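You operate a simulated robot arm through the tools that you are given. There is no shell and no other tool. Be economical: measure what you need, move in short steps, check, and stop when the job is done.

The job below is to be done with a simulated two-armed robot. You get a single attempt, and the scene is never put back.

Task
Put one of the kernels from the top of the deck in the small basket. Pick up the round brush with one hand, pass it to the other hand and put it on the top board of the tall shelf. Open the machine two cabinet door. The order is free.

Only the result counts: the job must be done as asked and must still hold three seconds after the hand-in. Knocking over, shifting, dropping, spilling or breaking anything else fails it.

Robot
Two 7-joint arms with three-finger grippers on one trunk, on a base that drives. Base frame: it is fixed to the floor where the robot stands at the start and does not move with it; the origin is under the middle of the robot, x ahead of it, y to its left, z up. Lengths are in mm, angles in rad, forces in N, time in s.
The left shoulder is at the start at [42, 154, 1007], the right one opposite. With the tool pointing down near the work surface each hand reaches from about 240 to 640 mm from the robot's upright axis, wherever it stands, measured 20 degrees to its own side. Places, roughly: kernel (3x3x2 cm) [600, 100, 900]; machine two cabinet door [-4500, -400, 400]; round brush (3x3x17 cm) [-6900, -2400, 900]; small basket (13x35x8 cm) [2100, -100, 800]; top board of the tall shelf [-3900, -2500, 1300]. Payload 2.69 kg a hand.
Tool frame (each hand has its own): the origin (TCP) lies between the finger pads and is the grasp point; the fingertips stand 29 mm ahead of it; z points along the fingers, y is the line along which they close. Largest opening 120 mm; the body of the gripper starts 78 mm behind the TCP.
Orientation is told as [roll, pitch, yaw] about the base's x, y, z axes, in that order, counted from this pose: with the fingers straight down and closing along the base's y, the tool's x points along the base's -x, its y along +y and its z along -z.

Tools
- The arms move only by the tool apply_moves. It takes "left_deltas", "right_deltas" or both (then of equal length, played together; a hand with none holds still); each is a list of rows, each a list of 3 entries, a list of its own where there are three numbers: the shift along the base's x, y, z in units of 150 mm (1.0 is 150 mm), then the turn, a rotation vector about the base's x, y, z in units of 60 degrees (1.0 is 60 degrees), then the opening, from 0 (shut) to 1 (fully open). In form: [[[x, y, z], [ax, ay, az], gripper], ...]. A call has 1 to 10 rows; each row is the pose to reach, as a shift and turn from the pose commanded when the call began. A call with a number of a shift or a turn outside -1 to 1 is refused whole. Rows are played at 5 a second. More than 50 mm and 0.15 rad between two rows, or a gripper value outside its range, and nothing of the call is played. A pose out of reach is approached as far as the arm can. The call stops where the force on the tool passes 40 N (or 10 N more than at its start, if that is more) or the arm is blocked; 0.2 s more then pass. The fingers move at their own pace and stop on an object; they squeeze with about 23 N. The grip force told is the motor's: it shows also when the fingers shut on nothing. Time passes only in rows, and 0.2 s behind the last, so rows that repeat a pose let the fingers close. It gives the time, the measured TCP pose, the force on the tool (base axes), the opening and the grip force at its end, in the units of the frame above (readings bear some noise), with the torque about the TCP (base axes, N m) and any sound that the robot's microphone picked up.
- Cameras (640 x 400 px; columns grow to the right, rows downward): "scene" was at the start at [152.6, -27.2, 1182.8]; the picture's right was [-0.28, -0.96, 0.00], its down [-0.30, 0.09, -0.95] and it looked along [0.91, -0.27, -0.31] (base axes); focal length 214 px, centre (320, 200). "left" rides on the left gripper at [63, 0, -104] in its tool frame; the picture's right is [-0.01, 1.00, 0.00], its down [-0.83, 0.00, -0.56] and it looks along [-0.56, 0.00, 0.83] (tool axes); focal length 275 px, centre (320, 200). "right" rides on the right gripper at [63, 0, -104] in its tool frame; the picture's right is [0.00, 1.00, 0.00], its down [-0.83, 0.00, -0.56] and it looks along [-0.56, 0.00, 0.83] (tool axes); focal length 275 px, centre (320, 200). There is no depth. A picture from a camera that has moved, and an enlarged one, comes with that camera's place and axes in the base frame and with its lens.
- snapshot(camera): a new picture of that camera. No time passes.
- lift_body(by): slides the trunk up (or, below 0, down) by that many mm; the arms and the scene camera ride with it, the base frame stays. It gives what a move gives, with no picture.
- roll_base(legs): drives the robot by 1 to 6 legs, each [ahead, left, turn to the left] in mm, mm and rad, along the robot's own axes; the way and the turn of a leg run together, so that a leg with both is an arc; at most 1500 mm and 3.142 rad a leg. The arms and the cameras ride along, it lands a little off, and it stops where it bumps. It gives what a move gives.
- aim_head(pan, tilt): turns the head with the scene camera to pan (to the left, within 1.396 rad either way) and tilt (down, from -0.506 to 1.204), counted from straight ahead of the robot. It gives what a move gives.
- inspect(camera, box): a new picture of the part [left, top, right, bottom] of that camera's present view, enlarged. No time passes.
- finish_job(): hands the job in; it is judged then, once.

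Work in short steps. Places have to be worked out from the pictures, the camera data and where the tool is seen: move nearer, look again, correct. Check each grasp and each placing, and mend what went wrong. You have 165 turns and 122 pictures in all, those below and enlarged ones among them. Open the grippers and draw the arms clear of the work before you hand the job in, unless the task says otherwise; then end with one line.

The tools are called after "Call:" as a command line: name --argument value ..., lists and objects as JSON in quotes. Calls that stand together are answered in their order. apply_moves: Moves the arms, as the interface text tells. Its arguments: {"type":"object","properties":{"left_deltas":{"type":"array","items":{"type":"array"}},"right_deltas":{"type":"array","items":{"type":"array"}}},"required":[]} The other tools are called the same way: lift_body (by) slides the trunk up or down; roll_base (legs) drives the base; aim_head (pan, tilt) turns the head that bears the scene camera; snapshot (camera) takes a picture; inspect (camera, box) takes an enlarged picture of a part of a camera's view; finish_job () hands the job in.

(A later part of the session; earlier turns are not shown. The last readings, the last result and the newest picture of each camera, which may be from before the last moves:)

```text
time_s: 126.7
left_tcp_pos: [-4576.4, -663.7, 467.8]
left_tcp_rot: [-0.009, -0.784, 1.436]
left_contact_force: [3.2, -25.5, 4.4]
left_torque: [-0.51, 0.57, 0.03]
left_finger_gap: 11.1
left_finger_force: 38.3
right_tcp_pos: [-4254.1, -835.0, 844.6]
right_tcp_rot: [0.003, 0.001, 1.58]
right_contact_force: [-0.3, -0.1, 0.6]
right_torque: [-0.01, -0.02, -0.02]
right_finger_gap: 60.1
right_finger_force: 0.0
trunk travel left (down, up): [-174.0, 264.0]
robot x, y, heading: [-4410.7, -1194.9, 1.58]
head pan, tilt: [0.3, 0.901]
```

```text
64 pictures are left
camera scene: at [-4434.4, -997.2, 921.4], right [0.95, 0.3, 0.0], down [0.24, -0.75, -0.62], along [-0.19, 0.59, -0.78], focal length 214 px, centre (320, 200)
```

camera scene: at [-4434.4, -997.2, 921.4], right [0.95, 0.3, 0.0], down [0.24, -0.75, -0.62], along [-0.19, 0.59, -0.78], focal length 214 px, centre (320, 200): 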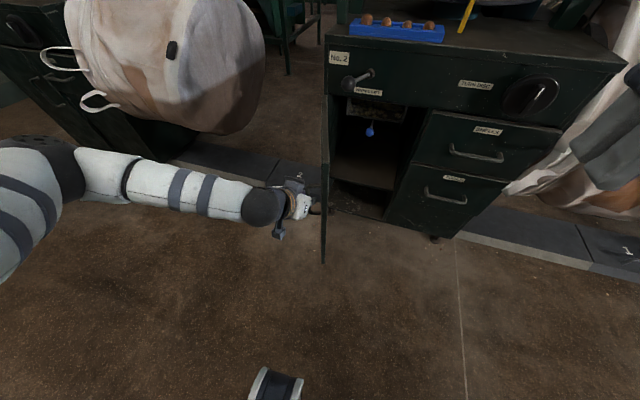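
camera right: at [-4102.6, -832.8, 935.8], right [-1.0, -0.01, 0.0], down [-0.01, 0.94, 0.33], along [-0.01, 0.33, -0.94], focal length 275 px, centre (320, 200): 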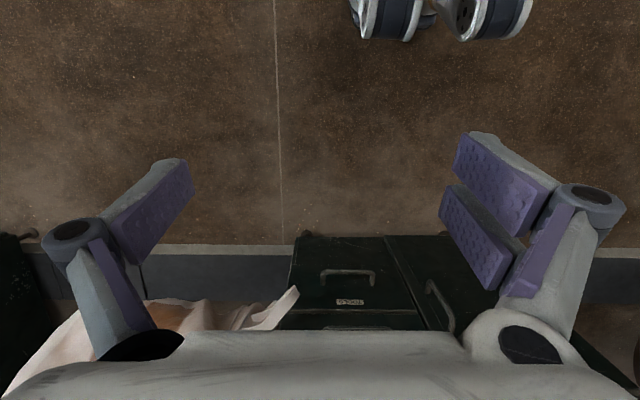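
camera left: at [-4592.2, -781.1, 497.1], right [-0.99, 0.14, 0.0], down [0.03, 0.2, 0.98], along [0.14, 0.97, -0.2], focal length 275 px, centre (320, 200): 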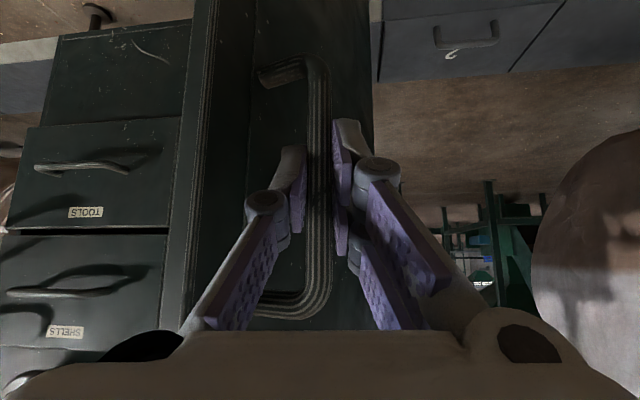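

The door stands at roughly 75–80°. I follow the arc a little more to have it clearly open.

Call:
roll_base --legs '[[10, 44, 0]]'

Call:
snapshot --camera "scene"

```text
time_s: 127.5
left_tcp_pos: [-4589.8, -664.8, 468.2]
left_tcp_rot: [-0.017, -0.778, 1.432]
left_contact_force: [0.7, -7.6, 12.4]
left_torque: [-0.41, 0.89, -0.02]
left_finger_gap: 11.5
left_finger_force: 39.0
right_tcp_pos: [-4273.2, -832.2, 846.3]
right_tcp_rot: [0.002, 0.0, 1.58]
right_contact_force: [0.9, -0.2, 0.0]
right_torque: [-0.02, 0.01, 0.03]
right_finger_gap: 59.5
right_finger_force: 0.0
trunk travel left (down, up): [-174.0, 264.0]
robot x, y, heading: [-4428.6, -1189.9, 1.584]
head pan, tilt: [0.3, 0.901]
stopped in leg 1: the force on the tool passed its limit at 44 N (the readings are from after the stop); the commanded pose is now the measured one
```

```text
63 pictures are left
camera scene: at [-4452.2, -993.8, 921.3], right [0.95, 0.31, 0.0], down [0.24, -0.75, -0.62], along [-0.19, 0.59, -0.78], focal length 214 px, centre (320, 200)
```

scene: 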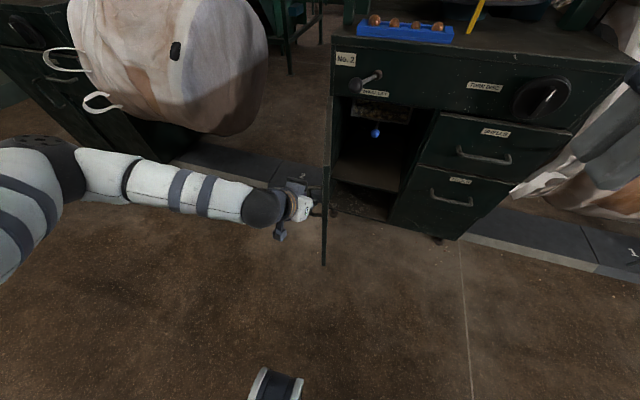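

Force limit reached; the door is clearly open at roughly 80°+. I open the fingers slightly and slide the hand straight out along -y.

Call:
apply_moves --left_deltas '[[[0, 0, 0], [0, 0, 0], 0.22], [[0, 0, 0], [0, 0, 0], 0.22], [[0, -0.2, 0], [0, 0, 0], 0.22], [[-0.05, -0.4, 0], [0, 0, 0], 0.22], [[-0.1, -0.6, 0], [0, 0, 0], 0.22]]'

Call:
snapshot --camera "left"

```text
time_s: 128.8
left_tcp_pos: [-4594.5, -673.3, 468.0]
left_tcp_rot: [-0.022, -0.77, 1.435]
left_contact_force: [0.2, 0.1, 0.1]
left_torque: [0.01, 0.0, 0.03]
left_finger_gap: 26.4
left_finger_force: 0.1
left hand out of reach, approached as far as the arm can: row 3, 4, 5
right_tcp_pos: [-4272.8, -831.5, 844.2]
right_tcp_rot: [0.003, 0.0, 1.58]
right_contact_force: [0.9, -0.8, 0.6]
right_torque: [-0.01, 0.03, 0.01]
right_finger_gap: 59.9
right_finger_force: 0.1
trunk travel left (down, up): [-174.0, 264.0]
robot x, y, heading: [-4428.9, -1191.0, 1.582]
head pan, tilt: [0.3, 0.901]
```

```text
62 pictures are left
camera left: at [-4611.4, -788.5, 498.4], right [-0.99, 0.15, -0.01], down [0.02, 0.21, 0.98], along [0.15, 0.97, -0.21], focal length 275 px, centre (320, 200)
```

left: 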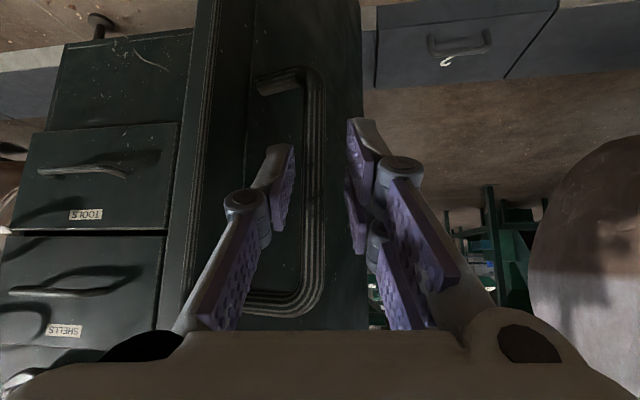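

The fingers are free of the bar. I back the base 150 mm to clear the handle, then view the door.

Call:
roll_base --legs '[[-150, 0, 0]]'

Call:
aim_head --pan -0.2 --tilt 0.7

Call:
snapshot --camera "scene"

```text
time_s: 130.1
left_tcp_pos: [-4593.2, -822.1, 468.4]
left_tcp_rot: [-0.021, -0.77, 1.436]
left_contact_force: [-0.5, 0.3, -0.6]
left_torque: [0.02, -0.03, -0.01]
left_finger_gap: 26.3
left_finger_force: 0.1
right_tcp_pos: [-4272.9, -980.4, 845.1]
right_tcp_rot: [0.001, 0.0, 1.58]
right_contact_force: [-1.0, -0.2, -0.3]
right_torque: [0.03, 0.0, -0.02]
right_finger_gap: 60.2
right_finger_force: 0.1
trunk travel left (down, up): [-174.0, 264.0]
robot x, y, heading: [-4422.9, -1340.6, 1.579]
head pan, tilt: [0.3, 0.901]
```

```text
time_s: 131.1
left_tcp_pos: [-4592.8, -822.1, 469.1]
left_tcp_rot: [-0.022, -0.77, 1.435]
left_contact_force: [0.3, 0.4, 0.5]
left_torque: [-0.01, -0.01, -0.01]
left_finger_gap: 26.6
left_finger_force: 0.0
right_tcp_pos: [-4272.5, -980.8, 846.1]
right_tcp_rot: [0.0, 0.003, 1.582]
right_contact_force: [0.4, -0.4, 0.1]
right_torque: [-0.02, -0.02, -0.02]
right_finger_gap: 60.0
right_finger_force: 0.1
trunk travel left (down, up): [-174.0, 264.0]
robot x, y, heading: [-4427.4, -1341.0, 1.587]
head pan, tilt: [-0.201, 0.7]
```

```text
61 pictures are left
camera scene: at [-4412.2, -1131.2, 937.2], right [0.98, -0.19, 0.0], down [-0.12, -0.63, -0.76], along [0.14, 0.75, -0.64], focal length 214 px, centre (320, 200)
```

scene: 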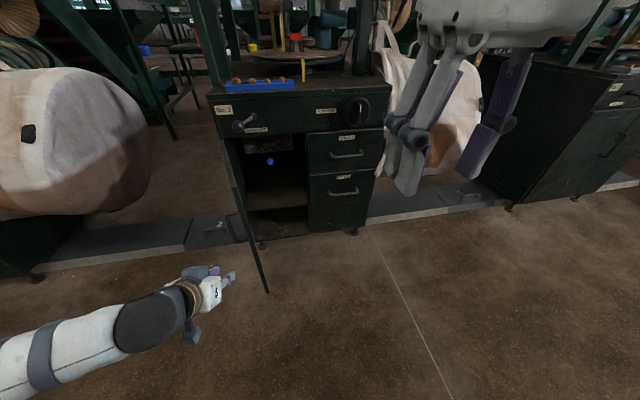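

I judge the door at about 77°. To be safe I push it further from the inside with the left hand: base right, ahead, then left.

Call:
roll_base --legs '[[0, -125, 0], [165, 0, 0], [0, 100, 0]]'

Call:
snapshot --camera "scene"

```text
time_s: 134.5
left_tcp_pos: [-4534.2, -660.3, 466.8]
left_tcp_rot: [-0.027, -0.761, 1.436]
left_contact_force: [1.1, -6.1, 3.1]
left_torque: [0.37, 0.18, 0.33]
left_finger_gap: 26.5
left_finger_force: 0.0
right_tcp_pos: [-4214.1, -814.3, 846.5]
right_tcp_rot: [0.003, -0.001, 1.584]
right_contact_force: [-0.1, -0.7, 0.1]
right_torque: [0.0, 0.02, -0.02]
right_finger_gap: 60.0
right_finger_force: 0.0
trunk travel left (down, up): [-174.0, 264.0]
robot x, y, heading: [-4363.4, -1172.4, 1.587]
head pan, tilt: [-0.201, 0.7]
stopped in leg 3: the robot was blocked; the commanded pose is now the measured one
```

```text
60 pictures are left
camera scene: at [-4354.1, -965.6, 937.4], right [0.98, -0.19, 0.0], down [-0.12, -0.63, -0.77], along [0.14, 0.75, -0.64], focal length 214 px, centre (320, 200)
```

scene: 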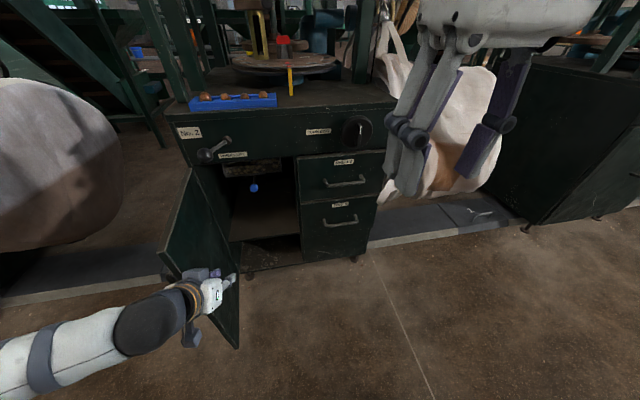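

The door is now at about 90°, apparently its stop. I ease the hand off it to the right and back the base well away.

Call:
roll_base --legs '[[0, -40, 0], [-350, 0, 0]]'

Call:
aim_head --pan 0 --tilt 0.5

Call:
snapshot --camera "scene"

```text
time_s: 137.4
left_tcp_pos: [-4488.0, -1008.9, 467.4]
left_tcp_rot: [-0.026, -0.762, 1.439]
left_contact_force: [-0.3, 0.0, -0.3]
left_torque: [0.0, 0.01, -0.03]
left_finger_gap: 26.6
left_finger_force: 0.1
right_tcp_pos: [-4171.2, -1163.5, 845.1]
right_tcp_rot: [0.002, 0.001, 1.584]
right_contact_force: [-0.1, -0.5, 0.4]
right_torque: [0.02, 0.02, -0.02]
right_finger_gap: 59.9
right_finger_force: 0.0
trunk travel left (down, up): [-174.0, 264.0]
robot x, y, heading: [-4324.3, -1520.2, 1.588]
head pan, tilt: [-0.201, 0.7]
```

```text
time_s: 138.1
left_tcp_pos: [-4489.1, -1010.7, 465.9]
left_tcp_rot: [-0.026, -0.761, 1.439]
left_contact_force: [-0.2, 0.0, -0.7]
left_torque: [-0.02, -0.02, -0.01]
left_finger_gap: 26.6
left_finger_force: 0.0
right_tcp_pos: [-4170.0, -1164.1, 845.5]
right_tcp_rot: [0.002, -0.001, 1.584]
right_contact_force: [0.5, -0.1, 0.2]
right_torque: [0.0, -0.01, 0.01]
right_finger_gap: 60.2
right_finger_force: 0.1
trunk travel left (down, up): [-174.0, 264.0]
robot x, y, heading: [-4321.5, -1524.6, 1.585]
head pan, tilt: [0.0, 0.499]
```

```text
59 pictures are left
camera scene: at [-4326.7, -1307.4, 954.9], right [1.0, 0.01, 0.0], down [0.01, -0.48, -0.88], along [-0.01, 0.88, -0.48], focal length 214 px, centre (320, 200)
```

scene: 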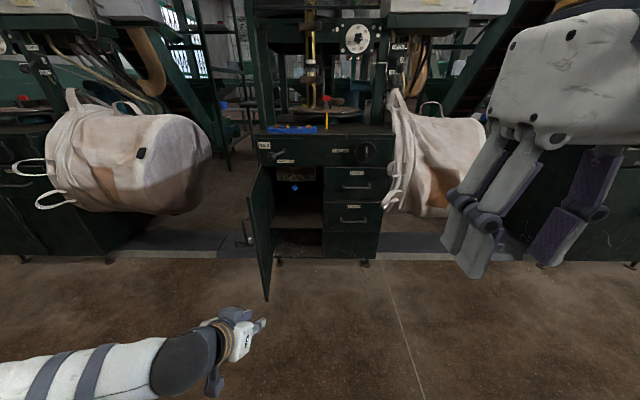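

The door stands open. I raise the trunk back 200 mm and bring the left hand to a clean fingers-down carry pose.

Call:
lift_body --by 200

Call:
apply_moves --left_deltas '[[[0.05, 0, 0.2], [-0.12, 0, 0], 0.5], [[0.1, 0, 0.4], [-0.24, 0, 0], 0.5], [[0.15, 0, 0.6], [-0.36, 0, 0], 0.5], [[0.2, 0, 0.8], [-0.48, 0, 0.04], 0.5], [[0.25, -0.1, 1.0], [-0.6, 0, 0.08], 0.5], [[0.3, -0.2, 1.0], [-0.72, 0, 0.13], 0.5]]'

Call:
apply_moves --left_deltas '[[[0, -0.2, 0.3], [0, 0, 0], 0.5], [[0, -0.45, 0.5], [0, 0, 0], 0.5], [[0, -0.75, 0.7], [0, 0, 0], 0.5], [[0, -1.0, 0.8], [0, 0, 0], 0.5]]'

```text
time_s: 140.3
left_tcp_pos: [-4488.8, -1010.6, 665.3]
left_tcp_rot: [-0.026, -0.758, 1.439]
left_contact_force: [-0.1, -0.1, -0.2]
left_torque: [0.03, 0.01, -0.02]
left_finger_gap: 26.5
left_finger_force: 0.0
right_tcp_pos: [-4169.3, -1163.4, 1046.3]
right_tcp_rot: [0.003, 0.001, 1.585]
right_contact_force: [-0.9, 0.1, -0.7]
right_torque: [-0.01, -0.01, -0.03]
right_finger_gap: 59.9
right_finger_force: 0.0
trunk travel left (down, up): [-374.0, 64.0]
robot x, y, heading: [-4321.9, -1520.1, 1.588]
head pan, tilt: [0.0, 0.499]
```

```text
time_s: 141.7
left_tcp_pos: [-4442.9, -1040.2, 816.6]
left_tcp_rot: [-0.069, -0.01, 1.597]
left_contact_force: [0.1, -0.2, 0.1]
left_torque: [-0.02, 0.02, 0.0]
left_finger_gap: 60.2
left_finger_force: 0.1
right_tcp_pos: [-4169.8, -1164.2, 1045.4]
right_tcp_rot: [0.002, 0.001, 1.585]
right_contact_force: [-0.4, 0.1, -1.0]
right_torque: [-0.01, 0.0, -0.01]
right_finger_gap: 60.0
right_finger_force: 0.0
trunk travel left (down, up): [-374.0, 64.0]
robot x, y, heading: [-4322.9, -1524.2, 1.582]
head pan, tilt: [0.0, 0.499]
```

```text
refused: row 1 steps farther than a row can; nothing moved
```

Call:
apply_moves --left_deltas '[[[0, -0.2, 0.2], [0.07, 0, 0], 0.5], [[0, -0.4, 0.4], [0.07, 0, 0], 0.5], [[0, -0.6, 0.6], [0.07, 0, 0], 0.5], [[0, -0.8, 0.8], [0.07, 0, 0], 0.5], [[0, -0.9, 1.0], [0.07, 0, 0], 0.5]]'

Call:
roll_base --legs '[[200, 0, 0], [0, 0, 1.55]]'

Call:
aim_head --pan 0.3 --tilt 0.25

Call:
snapshot --camera "scene"

```text
time_s: 142.9
left_tcp_pos: [-4444.4, -1174.3, 966.6]
left_tcp_rot: [-0.071, -0.083, 1.601]
left_contact_force: [0.0, 0.3, 0.1]
left_torque: [-0.01, -0.01, -0.02]
left_finger_gap: 60.1
left_finger_force: 0.0
right_tcp_pos: [-4169.6, -1164.6, 1045.4]
right_tcp_rot: [0.0, -0.001, 1.584]
right_contact_force: [0.1, 0.7, -0.2]
right_torque: [-0.01, 0.01, -0.02]
right_finger_gap: 59.9
right_finger_force: 0.0
trunk travel left (down, up): [-374.0, 64.0]
robot x, y, heading: [-4325.0, -1521.5, 1.582]
head pan, tilt: [0.0, 0.499]
```

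```text
time_s: 148.3
left_tcp_pos: [-4678.3, -1437.5, 965.8]
left_tcp_rot: [-0.069, -0.083, -3.135]
left_contact_force: [1.2, 0.1, -0.1]
left_torque: [0.02, 0.01, 0.0]
left_finger_gap: 60.0
left_finger_force: 0.0
right_tcp_pos: [-4684.1, -1163.5, 1045.5]
right_tcp_rot: [0.002, 0.001, 3.136]
right_contact_force: [-0.7, 0.6, 0.1]
right_torque: [-0.01, -0.03, -0.02]
right_finger_gap: 60.3
right_finger_force: 0.0
trunk travel left (down, up): [-374.0, 64.0]
robot x, y, heading: [-4327.7, -1322.5, 3.138]
head pan, tilt: [0.0, 0.499]
```

```text
time_s: 149.1
left_tcp_pos: [-4677.7, -1438.1, 966.0]
left_tcp_rot: [-0.07, -0.081, -3.134]
left_contact_force: [0.1, 0.0, 0.9]
left_torque: [-0.02, -0.01, -0.04]
left_finger_gap: 60.1
left_finger_force: 0.1
right_tcp_pos: [-4684.6, -1163.4, 1045.8]
right_tcp_rot: [0.001, -0.002, 3.135]
right_contact_force: [-0.8, 0.5, 0.0]
right_torque: [0.0, -0.04, 0.02]
right_finger_gap: 60.1
right_finger_force: 0.1
trunk travel left (down, up): [-374.0, 64.0]
robot x, y, heading: [-4324.8, -1323.1, 3.136]
head pan, tilt: [0.3, 0.25]
```

```text
58 pictures are left
camera scene: at [-4480.2, -1351.5, 1188.2], right [-0.29, 0.96, 0.0], down [0.24, 0.07, -0.97], along [-0.93, -0.28, -0.25], focal length 214 px, centre (320, 200)
```

scene: 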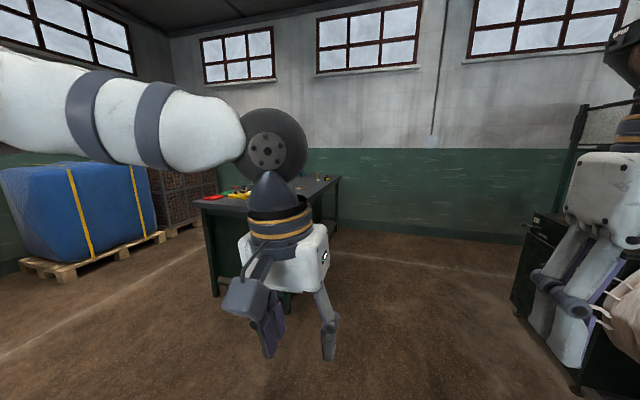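

A table with items stands ahead-left. I drive 1300 mm on along the corridor and look at it from nearer.

Call:
roll_base --legs '[[1300, 0, 0]]'

Call:
aim_head --pan 0.7 --tilt 0.35

Call:
snapshot --camera "scene"

```text
time_s: 155.6
left_tcp_pos: [-5986.8, -1425.4, 965.8]
left_tcp_rot: [-0.069, -0.082, -3.139]
left_contact_force: [0.1, -0.1, -0.6]
left_torque: [-0.04, -0.04, 0.0]
left_finger_gap: 59.9
left_finger_force: 0.1
right_tcp_pos: [-5990.5, -1151.7, 1045.3]
right_tcp_rot: [0.001, -0.001, 3.129]
right_contact_force: [0.1, -0.3, 0.5]
right_torque: [0.01, -0.02, 0.01]
right_finger_gap: 60.1
right_finger_force: 0.0
trunk travel left (down, up): [-374.0, 64.0]
robot x, y, heading: [-5633.1, -1313.3, 3.128]
head pan, tilt: [0.3, 0.25]
```

```text
time_s: 156.5
left_tcp_pos: [-5986.0, -1426.7, 964.5]
left_tcp_rot: [-0.07, -0.081, -3.141]
left_contact_force: [-0.5, -1.3, 0.0]
left_torque: [0.03, 0.01, -0.02]
left_finger_gap: 60.1
left_finger_force: 0.1
right_tcp_pos: [-5990.3, -1151.9, 1046.0]
right_tcp_rot: [0.002, 0.0, 3.129]
right_contact_force: [-0.3, 0.3, -0.1]
right_torque: [0.04, 0.03, 0.0]
right_finger_gap: 60.1
right_finger_force: 0.1
trunk travel left (down, up): [-374.0, 64.0]
robot x, y, heading: [-5629.3, -1314.5, 3.132]
head pan, tilt: [0.7, 0.351]
```

```text
57 pictures are left
camera scene: at [-5770.3, -1372.9, 1178.8], right [-0.64, 0.77, 0.0], down [0.27, 0.22, -0.94], along [-0.72, -0.6, -0.34], focal length 214 px, centre (320, 200)
```

scene: 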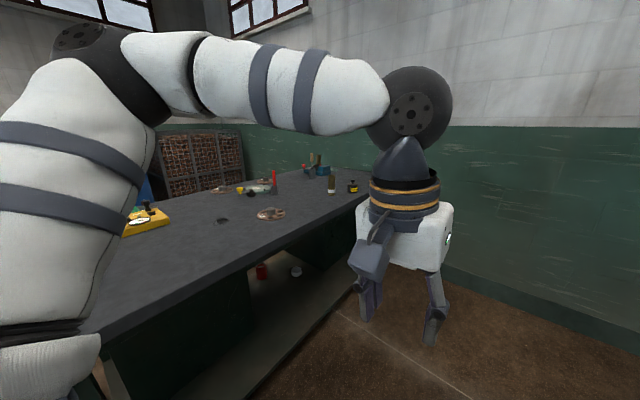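

The table's front edge runs along y≈-1870 at about z 820. I enlarge its items to find the round brush.

Call:
inspect --camera "scene" --box '[200, 145, 376, 255]'

```text
3.64 times, centred on (288, 200) of scene
camera zoom: at [-5770.3, -1372.9, 1178.8], right [-0.64, 0.77, 0.0], down [0.27, 0.22, -0.94], along [-0.72, -0.6, -0.34], focal length 780 px, centre (436, 200)
```

zoom: 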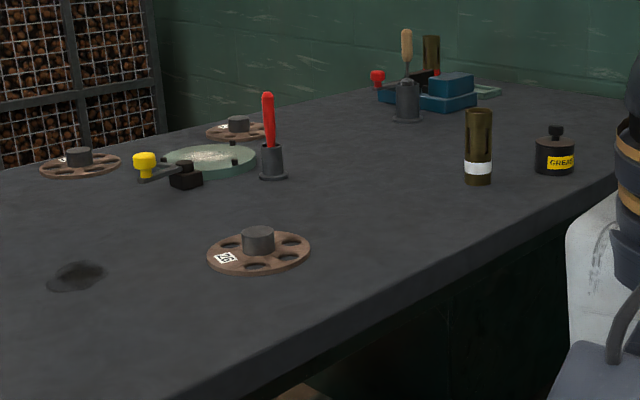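

The wooden-handled brush stands in a holder at about (-6860, -2360), matching the told place. I drive 1080 mm on and turn left to face the table.

Call:
roll_base --legs '[[1080, 0, 0], [0, 0, 1.58]]'

Call:
aim_head --pan -0.2 --tilt 0.4

Call:
snapshot --camera "scene"

```text
time_s: 165.8
left_tcp_pos: [-6597.5, -1659.8, 966.4]
left_tcp_rot: [-0.07, -0.083, -1.576]
left_contact_force: [0.7, 0.1, -0.4]
left_torque: [-0.02, -0.02, 0.0]
left_finger_gap: 59.7
left_finger_force: 0.2
right_tcp_pos: [-6870.4, -1661.5, 1046.1]
right_tcp_rot: [0.001, 0.001, -1.59]
right_contact_force: [-0.4, 0.3, 0.1]
right_torque: [0.01, -0.03, -0.02]
right_finger_gap: 60.0
right_finger_force: 0.1
trunk travel left (down, up): [-374.0, 64.0]
robot x, y, heading: [-6708.5, -1302.2, -1.592]
head pan, tilt: [0.7, 0.351]
```

```text
time_s: 167.0
left_tcp_pos: [-6597.9, -1660.0, 965.6]
left_tcp_rot: [-0.068, -0.083, -1.574]
left_contact_force: [0.2, -0.1, -0.2]
left_torque: [-0.02, -0.01, 0.01]
left_finger_gap: 60.2
left_finger_force: 0.1
right_tcp_pos: [-6871.9, -1661.8, 1046.0]
right_tcp_rot: [0.002, 0.002, -1.591]
right_contact_force: [0.8, 0.6, -0.6]
right_torque: [-0.01, -0.02, 0.02]
right_finger_gap: 59.9
right_finger_force: 0.1
trunk travel left (down, up): [-374.0, 64.0]
robot x, y, heading: [-6704.9, -1306.9, -1.591]
head pan, tilt: [-0.201, 0.4]
```

```text
55 pictures are left
camera scene: at [-6728.5, -1462.0, 1174.3], right [-0.98, 0.22, 0.0], down [0.08, 0.38, -0.92], along [-0.2, -0.9, -0.39], focal length 214 px, centre (320, 200)
```

scene: 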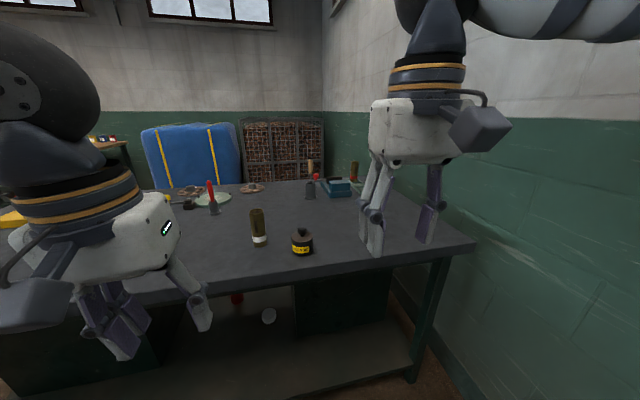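

The brush is past a bottle and a grease jar that stand near the front edge. I raise the left hand out of their way, drive 200 mm nearer, and enlarge the brush.

Call:
apply_moves --left_deltas '[[[0, 0, 0.25], [0, 0, 0], 0.5], [[0, 0, 0.5], [0, 0, 0], 0.5], [[0, 0, 0.75], [0, 0, 0], 0.5], [[0, 0, 0.95], [0, 0, 0], 0.5]]'

Call:
roll_base --legs '[[200, 0, 0.02]]'

Call:
aim_head --pan -0.15 --tilt 0.45

Call:
inspect --camera "scene" --box '[240, 120, 400, 220]'

Call:
snapshot --camera "right"

```text
time_s: 168.0
left_tcp_pos: [-6597.8, -1660.6, 1108.9]
left_tcp_rot: [-0.068, -0.081, -1.576]
left_contact_force: [0.0, 0.5, 0.0]
left_torque: [-0.06, 0.0, 0.02]
left_finger_gap: 60.0
left_finger_force: 0.1
right_tcp_pos: [-6872.2, -1661.9, 1045.3]
right_tcp_rot: [0.002, 0.001, -1.59]
right_contact_force: [0.4, -0.3, 0.3]
right_torque: [0.0, 0.01, 0.0]
right_finger_gap: 60.1
right_finger_force: 0.1
trunk travel left (down, up): [-374.0, 64.0]
robot x, y, heading: [-6704.4, -1306.6, -1.587]
head pan, tilt: [-0.201, 0.4]
```

```text
time_s: 169.6
left_tcp_pos: [-6592.3, -1857.9, 1106.6]
left_tcp_rot: [-0.07, -0.083, -1.557]
left_contact_force: [0.3, -0.4, 0.1]
left_torque: [0.04, 0.0, -0.02]
left_finger_gap: 59.8
left_finger_force: 0.0
right_tcp_pos: [-6866.6, -1865.6, 1045.6]
right_tcp_rot: [0.002, 0.003, -1.571]
right_contact_force: [0.1, -1.2, 0.3]
right_torque: [0.02, 0.0, 0.02]
right_finger_gap: 60.1
right_finger_force: 0.0
trunk travel left (down, up): [-374.0, 64.0]
robot x, y, heading: [-6707.0, -1509.4, -1.571]
head pan, tilt: [-0.201, 0.4]
```

```text
time_s: 170.2
left_tcp_pos: [-6591.4, -1856.6, 1108.4]
left_tcp_rot: [-0.069, -0.083, -1.556]
left_contact_force: [0.0, -0.5, 0.1]
left_torque: [0.0, 0.01, 0.0]
left_finger_gap: 60.1
left_finger_force: 0.0
right_tcp_pos: [-6866.6, -1865.5, 1045.7]
right_tcp_rot: [0.001, 0.0, -1.571]
right_contact_force: [-0.6, 0.0, -0.4]
right_torque: [-0.01, 0.02, 0.0]
right_finger_gap: 60.1
right_finger_force: 0.0
trunk travel left (down, up): [-374.0, 64.0]
robot x, y, heading: [-6706.2, -1505.9, -1.565]
head pan, tilt: [-0.15, 0.45]
```

```text
4.00 times, centred on (320, 170) of scene
camera zoom: at [-6722.4, -1661.9, 1169.6], right [-0.99, 0.15, 0.0], down [0.06, 0.43, -0.9], along [-0.13, -0.89, -0.43], focal length 858 px, centre (320, 320)
```

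zoom: 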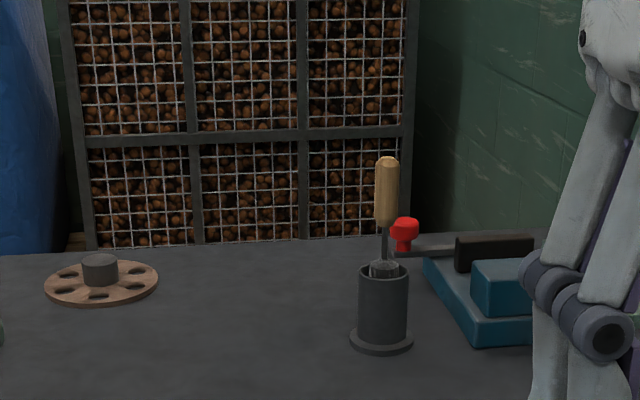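

```text
53 pictures are left
camera right: at [-6866.0, -1801.5, 1150.1], right [1.0, 0.01, 0.0], down [0.0, -0.83, 0.56], along [0.0, -0.56, -0.83], focal length 275 px, centre (320, 200)
```

right: 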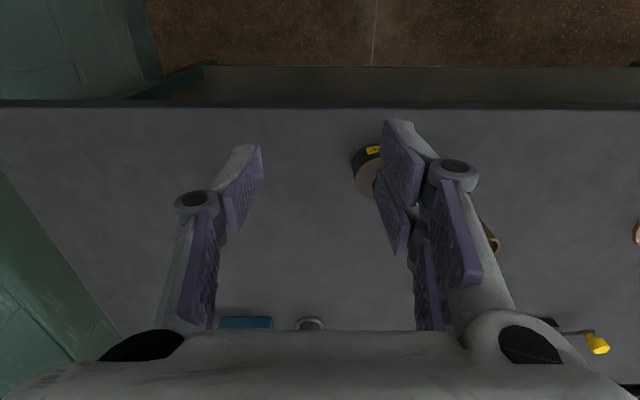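

Triangulation: table z≈800, holder at (-6885, -2376), wooden handle z 915–976. I drive 150 mm nearer, then tilt the right hand 50° forward while reaching out high.

Call:
roll_base --legs '[[150, 0, 0]]'

Call:
apply_moves --right_deltas '[[[0, -0.12, 0.05], [-0.139, 0, 0], 0.5], [[0, -0.24, 0.1], [-0.278, 0, 0], 0.5], [[-0.02, -0.36, 0.1], [-0.417, 0, 0], 0.5], [[-0.05, -0.48, 0.1], [-0.556, 0, 0], 0.5], [[-0.08, -0.6, 0.1], [-0.694, 0, 0], 0.5], [[-0.1, -0.72, 0.1], [-0.833, 0, 0], 0.5]]'

Call:
snapshot --camera "right"

```text
time_s: 171.6
left_tcp_pos: [-6591.4, -2006.9, 1106.0]
left_tcp_rot: [-0.069, -0.082, -1.555]
left_contact_force: [0.7, -0.5, -0.3]
left_torque: [0.01, 0.0, -0.01]
left_finger_gap: 59.8
left_finger_force: 0.1
right_tcp_pos: [-6864.6, -2014.4, 1045.2]
right_tcp_rot: [0.001, 0.001, -1.57]
right_contact_force: [-0.5, -0.1, 0.1]
right_torque: [0.05, -0.01, -0.01]
right_finger_gap: 59.9
right_finger_force: 0.1
trunk travel left (down, up): [-374.0, 64.0]
robot x, y, heading: [-6710.8, -1654.4, -1.568]
head pan, tilt: [-0.15, 0.45]
```

```text
time_s: 173.0
left_tcp_pos: [-6590.4, -2006.3, 1108.5]
left_tcp_rot: [-0.069, -0.082, -1.555]
left_contact_force: [-0.4, -0.7, -0.4]
left_torque: [-0.01, 0.03, -0.01]
left_finger_gap: 60.2
left_finger_force: 0.0
right_tcp_pos: [-6880.0, -2122.7, 1060.3]
right_tcp_rot: [0.0, -0.873, -1.568]
right_contact_force: [-0.5, 0.1, 0.1]
right_torque: [0.0, 0.0, 0.05]
right_finger_gap: 59.7
right_finger_force: 0.0
trunk travel left (down, up): [-374.0, 64.0]
robot x, y, heading: [-6710.6, -1657.7, -1.567]
head pan, tilt: [-0.15, 0.45]
```

```text
52 pictures are left
camera right: at [-6879.7, -2001.7, 1079.0], right [1.0, 0.01, 0.0], down [0.0, -0.11, 0.99], along [0.01, -0.99, -0.11], focal length 275 px, centre (320, 200)
```

right: 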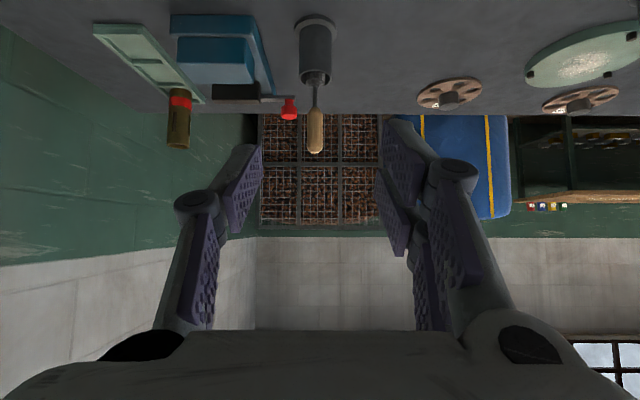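

The handle reads (-6883, -2376, 938) in the hand camera too. I move in with the fingers straddling it.

Call:
apply_moves --right_deltas '[[[-0.01, -0.25, -0.15], [0, 0, 0], 0.5], [[-0.02, -0.5, -0.3], [0, 0, 0], 0.5], [[-0.02, -0.75, -0.45], [0, 0, 0], 0.5], [[-0.02, -1.0, -0.6], [0, 0, 0], 0.5]]'

Call:
snapshot --camera "right"

```text
time_s: 174.0
left_tcp_pos: [-6590.8, -2007.5, 1108.7]
left_tcp_rot: [-0.07, -0.082, -1.554]
left_contact_force: [0.2, -0.5, -0.6]
left_torque: [0.04, 0.0, -0.01]
left_finger_gap: 60.0
left_finger_force: 0.0
right_tcp_pos: [-6883.2, -2272.0, 968.7]
right_tcp_rot: [0.0, -0.873, -1.569]
right_contact_force: [-0.2, 0.5, 0.6]
right_torque: [0.0, 0.01, 0.0]
right_finger_gap: 60.1
right_finger_force: 0.1
trunk travel left (down, up): [-374.0, 64.0]
robot x, y, heading: [-6705.9, -1653.3, -1.568]
head pan, tilt: [-0.15, 0.45]
```

```text
51 pictures are left
camera right: at [-6883.6, -2152.2, 988.2], right [1.0, 0.0, 0.0], down [0.0, -0.11, 0.99], along [0.0, -0.99, -0.11], focal length 275 px, centre (320, 200)
```

right: 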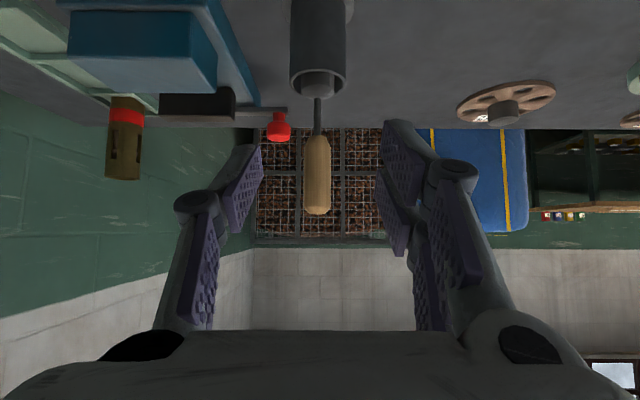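

The handle is centred; its size puts it at y≈-2366. I advance 93 mm, drop 22 mm and close.

Call:
apply_moves --right_deltas '[[[0, -0.25, -0.1], [0, 0, 0], 0.5], [[0, -0.45, -0.15], [0, 0, 0], 0.5], [[0, -0.62, -0.15], [0, 0, 0], 0.5], [[0, -0.62, -0.15], [0, 0, 0], 0.0], [[0, -0.62, -0.15], [0, 0, 0], 0.0], [[0, -0.62, -0.15], [0, 0, 0], 0.0]]'

Call:
snapshot --camera "right"

```text
time_s: 175.4
left_tcp_pos: [-6591.3, -2006.1, 1107.4]
left_tcp_rot: [-0.071, -0.082, -1.555]
left_contact_force: [-1.2, -0.4, 0.0]
left_torque: [0.04, -0.04, 0.0]
left_finger_gap: 60.1
left_finger_force: 0.1
right_tcp_pos: [-6882.7, -2364.3, 947.4]
right_tcp_rot: [0.0, -0.873, -1.568]
right_contact_force: [-0.4, 0.7, 0.0]
right_torque: [-0.01, 0.0, 0.01]
right_finger_gap: 18.7
right_finger_force: 22.8
trunk travel left (down, up): [-374.0, 64.0]
robot x, y, heading: [-6709.7, -1659.1, -1.566]
head pan, tilt: [-0.15, 0.45]
```

```text
50 pictures are left
camera right: at [-6883.5, -2244.7, 966.4], right [1.0, 0.0, 0.0], down [0.0, -0.11, 0.99], along [0.0, -0.99, -0.11], focal length 275 px, centre (320, 200)
```

right: 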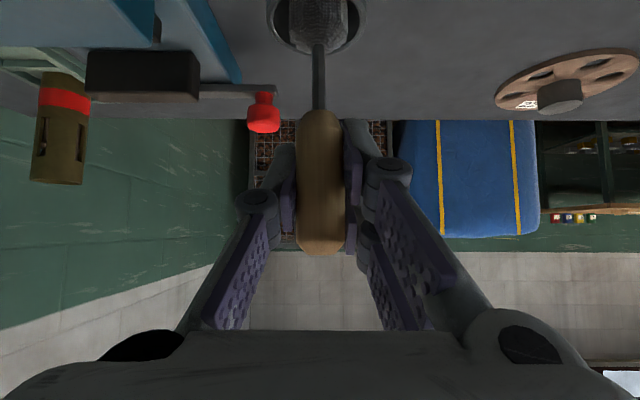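

Firm grip, 18.7 mm. I lift straight up out of the holder.

Call:
apply_moves --right_deltas '[[[0, 0, 0.12], [0, 0, 0], 0.0], [[0, 0, 0.24], [0, 0, 0], 0.0], [[0, 0, 0.36], [0, 0, 0], 0.0], [[0, 0, 0.48], [0, 0, 0], 0.0], [[0, 0, 0.6], [0, 0, 0], 0.0], [[0, 0, 0.75], [0, 0, 0], 0.0]]'

Call:
snapshot --camera "right"

Call:
snapshot --camera "scene"

```text
time_s: 176.8
left_tcp_pos: [-6591.6, -2005.8, 1108.0]
left_tcp_rot: [-0.071, -0.083, -1.555]
left_contact_force: [-0.6, 0.5, -0.5]
left_torque: [-0.01, 0.01, -0.01]
left_finger_gap: 59.7
left_finger_force: 0.1
right_tcp_pos: [-6882.0, -2365.5, 1061.8]
right_tcp_rot: [-0.001, -0.874, -1.569]
right_contact_force: [0.3, 0.3, -0.9]
right_torque: [0.0, -0.01, 0.01]
right_finger_gap: 18.5
right_finger_force: 22.7
trunk travel left (down, up): [-374.0, 64.0]
robot x, y, heading: [-6707.5, -1656.3, -1.568]
head pan, tilt: [-0.15, 0.45]
```

```text
49 pictures are left
camera right: at [-6883.0, -2244.5, 1080.2], right [1.0, 0.0, 0.0], down [0.0, -0.11, 0.99], along [0.0, -0.99, -0.11], focal length 275 px, centre (320, 200)
```

right: 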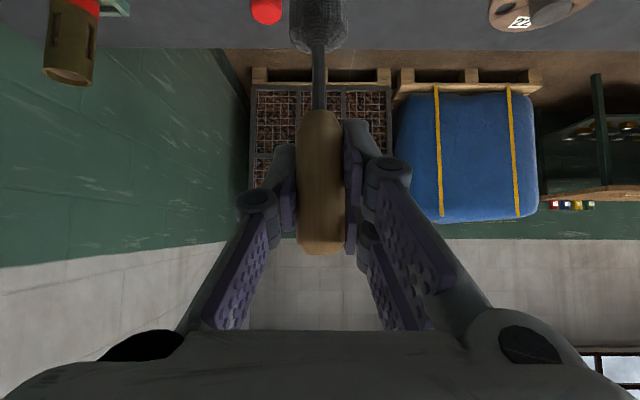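

```text
48 pictures are left
camera scene: at [-6721.8, -1811.5, 1169.6], right [-0.99, 0.15, 0.0], down [0.06, 0.43, -0.9], along [-0.13, -0.89, -0.44], focal length 214 px, centre (320, 200)
```

scene: 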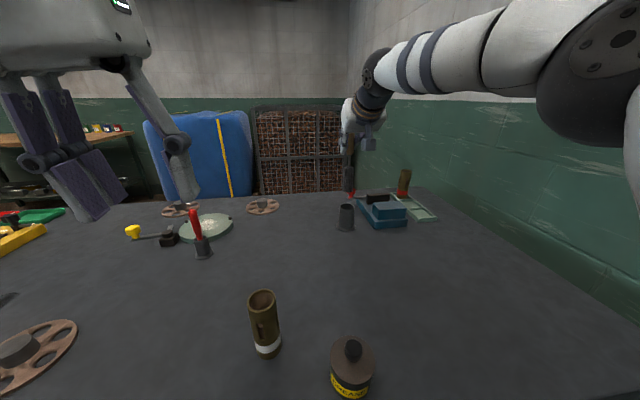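

The brush is out of the holder, its lower end near z≈920. I raise the trunk 60 mm for clearance and back 600 mm away from the table.

Call:
lift_body --by 60

Call:
roll_base --legs '[[-600, 0, 0]]'

Call:
inspect --camera "right" --box '[220, 0, 420, 270]'

```text
time_s: 177.8
left_tcp_pos: [-6591.0, -2006.0, 1167.3]
left_tcp_rot: [-0.07, -0.083, -1.555]
left_contact_force: [0.1, -0.2, -0.3]
left_torque: [0.03, 0.01, -0.02]
left_finger_gap: 60.0
left_finger_force: 0.0
right_tcp_pos: [-6881.3, -2354.2, 1151.2]
right_tcp_rot: [-0.003, -0.916, -1.569]
right_contact_force: [1.3, -0.3, 0.1]
right_torque: [-0.03, 0.05, -0.01]
right_finger_gap: 18.6
right_finger_force: 22.5
trunk travel left (down, up): [-434.0, 4.0]
robot x, y, heading: [-6709.9, -1656.2, -1.573]
head pan, tilt: [-0.15, 0.45]
```

```text
time_s: 181.2
left_tcp_pos: [-6593.7, -1407.7, 1166.9]
left_tcp_rot: [-0.069, -0.081, -1.558]
left_contact_force: [0.7, -0.1, 0.1]
left_torque: [0.0, 0.0, -0.02]
left_finger_gap: 59.8
left_finger_force: 0.0
right_tcp_pos: [-6885.7, -1755.1, 1153.6]
right_tcp_rot: [0.001, -0.917, -1.57]
right_contact_force: [0.3, -0.3, -0.3]
right_torque: [-0.03, -0.02, -0.03]
right_finger_gap: 18.9
right_finger_force: 23.2
trunk travel left (down, up): [-434.0, 4.0]
robot x, y, heading: [-6712.3, -1057.4, -1.569]
head pan, tilt: [-0.15, 0.45]
```

```text
1.48 times, centred on (320, 135) of right
camera zoom: at [-6885.7, -1633.6, 1165.7], right [1.0, 0.0, 0.0], down [0.0, -0.06, 1.0], along [0.0, -1.0, -0.06], focal length 408 px, centre (320, 296)
```

zoom: 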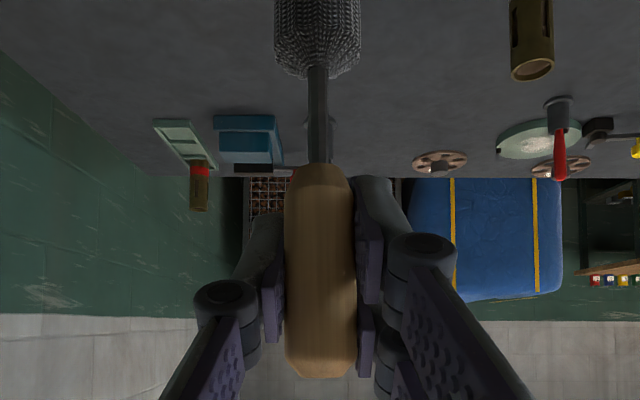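

The brush hangs vertically: handle at the grip, 30 mm wide head about 100 mm below. I bring it in front of the chest with the right hand and move the left hand aside to begin turning it to point right.

Call:
apply_moves --left_deltas '[[[0.2, 0, -0.1], [0, 0, 0], 0.5], [[0.45, 0, -0.2], [0, 0, 0], 0.5], [[0.7, 0, -0.3], [0, 0, 0], 0.5], [[0.9, 0, -0.4], [0, 0, 0], 0.5], [[0.9, 0, -0.4], [0, 0, 0], 0.5]]' --right_deltas '[[[0.08, 0.18, 0], [0, 0, 0], 0.0], [[0.18, 0.36, -0.02], [0, 0, 0], 0.0], [[0.28, 0.54, -0.04], [0, 0, 0], 0.0], [[0.38, 0.72, -0.07], [0, 0, 0], 0.0], [[0.45, 0.9, -0.1], [0.04, 0, 0], 0.0]]'

Call:
apply_moves --left_deltas '[[[0, -0.1, -0.05], [-0.096, 0.096, -0.096], 0.5], [[0, -0.2, -0.1], [-0.192, 0.192, -0.192], 0.5], [[0, -0.3, -0.15], [-0.144, 0.288, -0.288], 0.5], [[0, -0.4, -0.2], [-0.24, 0.384, -0.384], 0.5], [[0, -0.4, -0.2], [-0.336, 0.48, -0.48], 0.5], [[0, -0.4, -0.2], [-0.43, 0.577, -0.577], 0.5]]' --right_deltas '[[[0.08, 0.15, -0.03], [0, 0, 0], 0.0], [[0.16, 0.3, -0.06], [0, 0, 0], 0.0], [[0.24, 0.45, -0.09], [0, 0, 0], 0.0], [[0.32, 0.6, -0.1], [0, 0, 0], 0.0], [[0.4, 0.7, -0.1], [0, 0, 0], 0.0], [[0.45, 0.8, -0.1], [0, 0, 0], 0.0]]'

```text
time_s: 182.4
left_tcp_pos: [-6457.4, -1407.1, 1108.6]
left_tcp_rot: [-0.071, -0.083, -1.559]
left_contact_force: [0.3, -0.4, -0.3]
left_torque: [-0.03, -0.03, 0.0]
left_finger_gap: 59.8
left_finger_force: 0.2
right_tcp_pos: [-6817.2, -1617.8, 1137.9]
right_tcp_rot: [0.002, -0.878, -1.573]
right_contact_force: [0.0, 0.4, -0.7]
right_torque: [-0.02, 0.02, -0.02]
right_finger_gap: 18.7
right_finger_force: 22.7
trunk travel left (down, up): [-434.0, 4.0]
robot x, y, heading: [-6707.5, -1060.5, -1.571]
head pan, tilt: [-0.15, 0.45]
```

```text
refused: row 1 steps farther than a row can; nothing moved
```

The rotation step was too large; I use smaller rows.

Call:
apply_moves --left_deltas '[[[0, -0.1, -0.05], [-0.08, 0.08, -0.08], 0.5], [[0, -0.2, -0.1], [-0.16, 0.16, -0.16], 0.5], [[0, -0.3, -0.15], [-0.24, 0.24, -0.24], 0.5], [[0, -0.4, -0.2], [-0.32, 0.32, -0.32], 0.5], [[0, -0.4, -0.2], [-0.4, 0.4, -0.4], 0.5], [[0, -0.4, -0.2], [-0.48, 0.48, -0.48], 0.5], [[0, -0.4, -0.2], [-0.56, 0.56, -0.56], 0.5]]' --right_deltas '[[[0.08, 0.15, -0.03], [0, 0, 0], 0.0], [[0.16, 0.3, -0.06], [0, 0, 0], 0.0], [[0.24, 0.45, -0.09], [0, 0, 0], 0.0], [[0.32, 0.6, -0.1], [0, 0, 0], 0.0], [[0.4, 0.7, -0.1], [0, 0, 0], 0.0], [[0.45, 0.8, -0.1], [0, 0, 0], 0.0], [[0.45, 0.8, -0.1], [0, 0, 0], 0.0]]'

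Call:
apply_moves --left_deltas '[[[0, 0, 0], [-0.08, 0.08, -0.08], 0.5], [[0, 0, 0], [-0.16, 0.16, -0.16], 0.5], [[0, 0, 0], [-0.24, 0.24, -0.24], 0.5], [[0, 0, 0], [-0.32, 0.32, -0.32], 0.5], [[0, 0, 0], [-0.4, 0.4, -0.4], 0.5], [[0, 0, 0], [-0.48, 0.48, -0.48], 0.5], [[0, 0, 0], [-0.56, 0.56, -0.56], 0.5]]'

Call:
aim_head --pan 0 --tilt 0.5

Call:
snapshot --camera "scene"

```text
time_s: 184.0
left_tcp_pos: [-6456.7, -1469.2, 1078.2]
left_tcp_rot: [-0.566, -0.774, -1.957]
left_contact_force: [-0.3, 0.2, -0.5]
left_torque: [0.06, -0.01, -0.02]
left_finger_gap: 59.9
left_finger_force: 0.0
right_tcp_pos: [-6750.7, -1498.3, 1122.7]
right_tcp_rot: [0.001, -0.875, -1.57]
right_contact_force: [0.2, -0.6, -1.2]
right_torque: [0.0, -0.03, -0.01]
right_finger_gap: 18.9
right_finger_force: 22.9
trunk travel left (down, up): [-434.0, 4.0]
robot x, y, heading: [-6709.4, -1059.7, -1.574]
head pan, tilt: [-0.15, 0.45]
```

```text
time_s: 185.6
left_tcp_pos: [-6457.2, -1469.3, 1077.3]
left_tcp_rot: [-2.434, -1.505, -0.74]
left_contact_force: [0.0, -0.2, 0.4]
left_torque: [0.01, 0.0, 0.0]
left_finger_gap: 60.0
left_finger_force: 0.1
right_tcp_pos: [-6751.0, -1499.9, 1122.4]
right_tcp_rot: [0.0, -0.874, -1.57]
right_contact_force: [-0.5, 0.4, -0.3]
right_torque: [0.0, 0.02, -0.01]
right_finger_gap: 18.7
right_finger_force: 23.3
trunk travel left (down, up): [-434.0, 4.0]
robot x, y, heading: [-6706.7, -1057.1, -1.568]
head pan, tilt: [-0.15, 0.45]
```

```text
time_s: 186.3
left_tcp_pos: [-6457.6, -1468.5, 1078.0]
left_tcp_rot: [-2.385, -1.504, -0.786]
left_contact_force: [-0.5, 0.2, 0.0]
left_torque: [0.0, 0.0, 0.03]
left_finger_gap: 59.9
left_finger_force: 0.1
right_tcp_pos: [-6750.0, -1498.7, 1123.8]
right_tcp_rot: [0.001, -0.877, -1.571]
right_contact_force: [-0.2, 0.1, 0.0]
right_torque: [0.03, 0.02, -0.03]
right_finger_gap: 18.6
right_finger_force: 23.4
trunk travel left (down, up): [-434.0, 4.0]
robot x, y, heading: [-6707.9, -1054.5, -1.567]
head pan, tilt: [0.0, 0.499]
```

```text
46 pictures are left
camera scene: at [-6709.4, -1155.0, 1233.8], right [-1.0, 0.0, 0.0], down [0.0, 0.48, -0.88], along [0.0, -0.88, -0.48], focal length 214 px, centre (320, 200)
```

scene: 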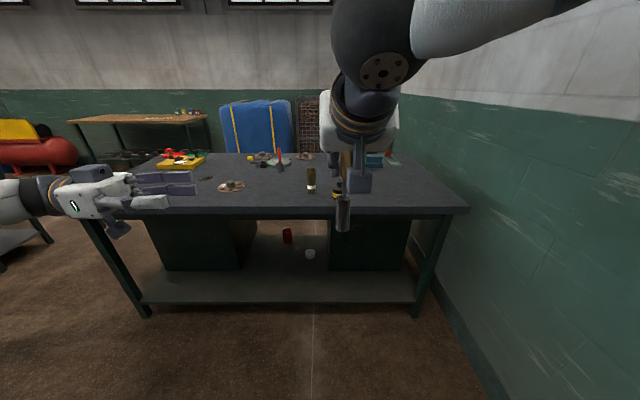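

The left hand now points right with its camera below. I take its view of the brush.

Call:
snapshot --camera "left"

```text
45 pictures are left
camera left: at [-6355.3, -1468.4, 1008.5], right [-0.03, -1.0, -0.04], down [0.59, -0.05, 0.8], along [-0.8, 0.0, 0.6], focal length 275 px, centre (320, 200)
```

left: 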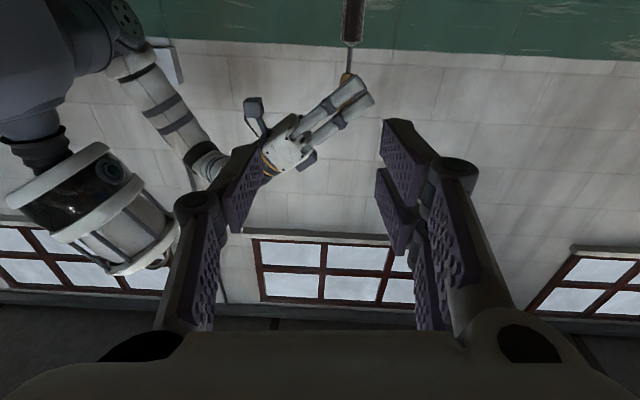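

Head top is at about (-6750, -1499, 1055), so its middle is near z≈1018. I approach from the left, fingers straddling the head.

Call:
apply_moves --left_deltas '[[[-0.2, -0.1, -0.15], [0, 0, 0], 0.5], [[-0.45, -0.2, -0.3], [0, 0, 0], 0.5], [[-0.7, -0.2, -0.39], [0, 0, 0], 0.5], [[-0.95, -0.2, -0.39], [0, 0, 0], 0.5]]'

Call:
apply_moves --left_deltas '[[[-0.25, 0, 0], [0, 0, 0], 0.5], [[-0.5, 0, 0], [0, 0, 0], 0.5]]'

Call:
snapshot --camera "left"

Call:
inspect --camera "scene" --box '[220, 120, 420, 260]'

```text
time_s: 187.3
left_tcp_pos: [-6600.7, -1497.3, 1018.9]
left_tcp_rot: [-2.396, -1.505, -0.776]
left_contact_force: [0.3, 0.7, -0.5]
left_torque: [-0.02, 0.03, -0.01]
left_finger_gap: 60.1
left_finger_force: 0.0
right_tcp_pos: [-6751.3, -1499.2, 1122.5]
right_tcp_rot: [0.001, -0.875, -1.572]
right_contact_force: [-0.4, -0.1, -0.5]
right_torque: [-0.04, 0.0, 0.02]
right_finger_gap: 18.8
right_finger_force: 23.7
trunk travel left (down, up): [-434.0, 4.0]
robot x, y, heading: [-6712.0, -1056.9, -1.57]
head pan, tilt: [0.0, 0.499]
```

```text
time_s: 187.9
left_tcp_pos: [-6675.5, -1497.2, 1018.6]
left_tcp_rot: [-2.395, -1.504, -0.779]
left_contact_force: [-0.4, 0.4, 0.1]
left_torque: [-0.02, 0.0, 0.01]
left_finger_gap: 60.1
left_finger_force: 0.0
right_tcp_pos: [-6751.0, -1498.9, 1122.3]
right_tcp_rot: [0.001, -0.876, -1.571]
right_contact_force: [0.5, -0.4, -0.2]
right_torque: [0.02, 0.03, 0.02]
right_finger_gap: 18.7
right_finger_force: 23.6
trunk travel left (down, up): [-434.0, 4.0]
robot x, y, heading: [-6711.7, -1057.0, -1.571]
head pan, tilt: [0.0, 0.499]
```

```text
44 pictures are left
camera left: at [-6573.1, -1498.1, 950.0], right [-0.03, -1.0, -0.04], down [0.59, -0.05, 0.8], along [-0.8, 0.0, 0.6], focal length 275 px, centre (320, 200)
```

left: 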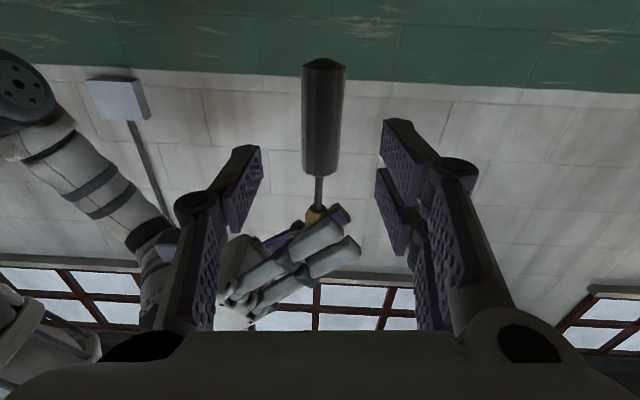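

```text
2.86 times, centred on (320, 190) of scene
camera zoom: at [-6709.6, -1155.1, 1233.8], right [-1.0, 0.0, 0.0], down [0.0, 0.48, -0.88], along [0.0, -0.88, -0.48], focal length 613 px, centre (320, 229)
```

zoom: 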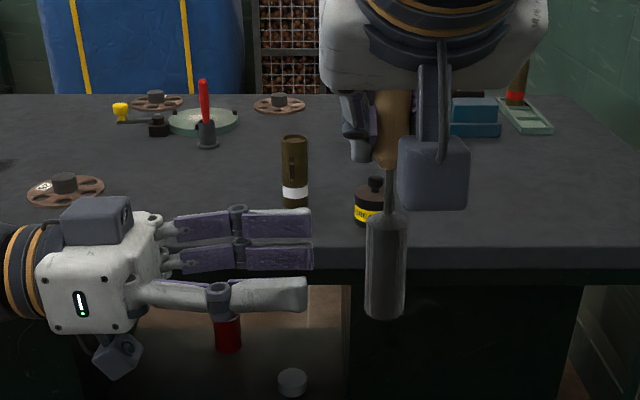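

The head is centred between the left fingers. I advance 75 mm and close the left hand on the head.

Call:
apply_moves --left_deltas '[[[-0.25, 0, 0], [0, 0, 0], 0.5], [[-0.49, 0, 0], [0, 0, 0], 0.5], [[-0.49, 0, 0], [0, 0, 0], 0.0], [[-0.49, 0, 0], [0, 0, 0], 0.0], [[-0.49, 0, 0], [0, 0, 0], 0.0]]'

Call:
snapshot --camera "left"

```text
time_s: 189.1
left_tcp_pos: [-6748.1, -1498.0, 1019.9]
left_tcp_rot: [-2.405, -1.503, -0.77]
left_contact_force: [1.6, 6.7, 1.0]
left_torque: [-0.71, -0.07, -0.03]
left_finger_gap: 22.2
left_finger_force: 22.9
right_tcp_pos: [-6750.0, -1499.6, 1122.7]
right_tcp_rot: [0.0, -0.874, -1.57]
right_contact_force: [-1.3, -6.8, -1.2]
right_torque: [0.07, 0.29, -0.01]
right_finger_gap: 18.7
right_finger_force: 22.9
trunk travel left (down, up): [-434.0, 4.0]
robot x, y, heading: [-6711.4, -1058.9, -1.57]
head pan, tilt: [0.0, 0.499]
```

```text
42 pictures are left
camera left: at [-6646.0, -1497.6, 949.8], right [-0.03, -1.0, -0.04], down [0.59, -0.05, 0.8], along [-0.8, 0.0, 0.6], focal length 275 px, centre (320, 200)
```

left: 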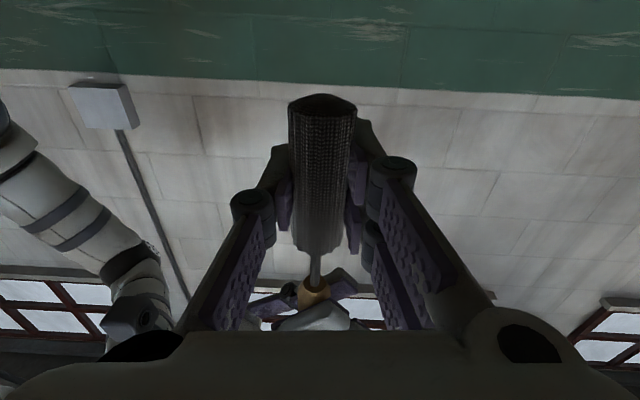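

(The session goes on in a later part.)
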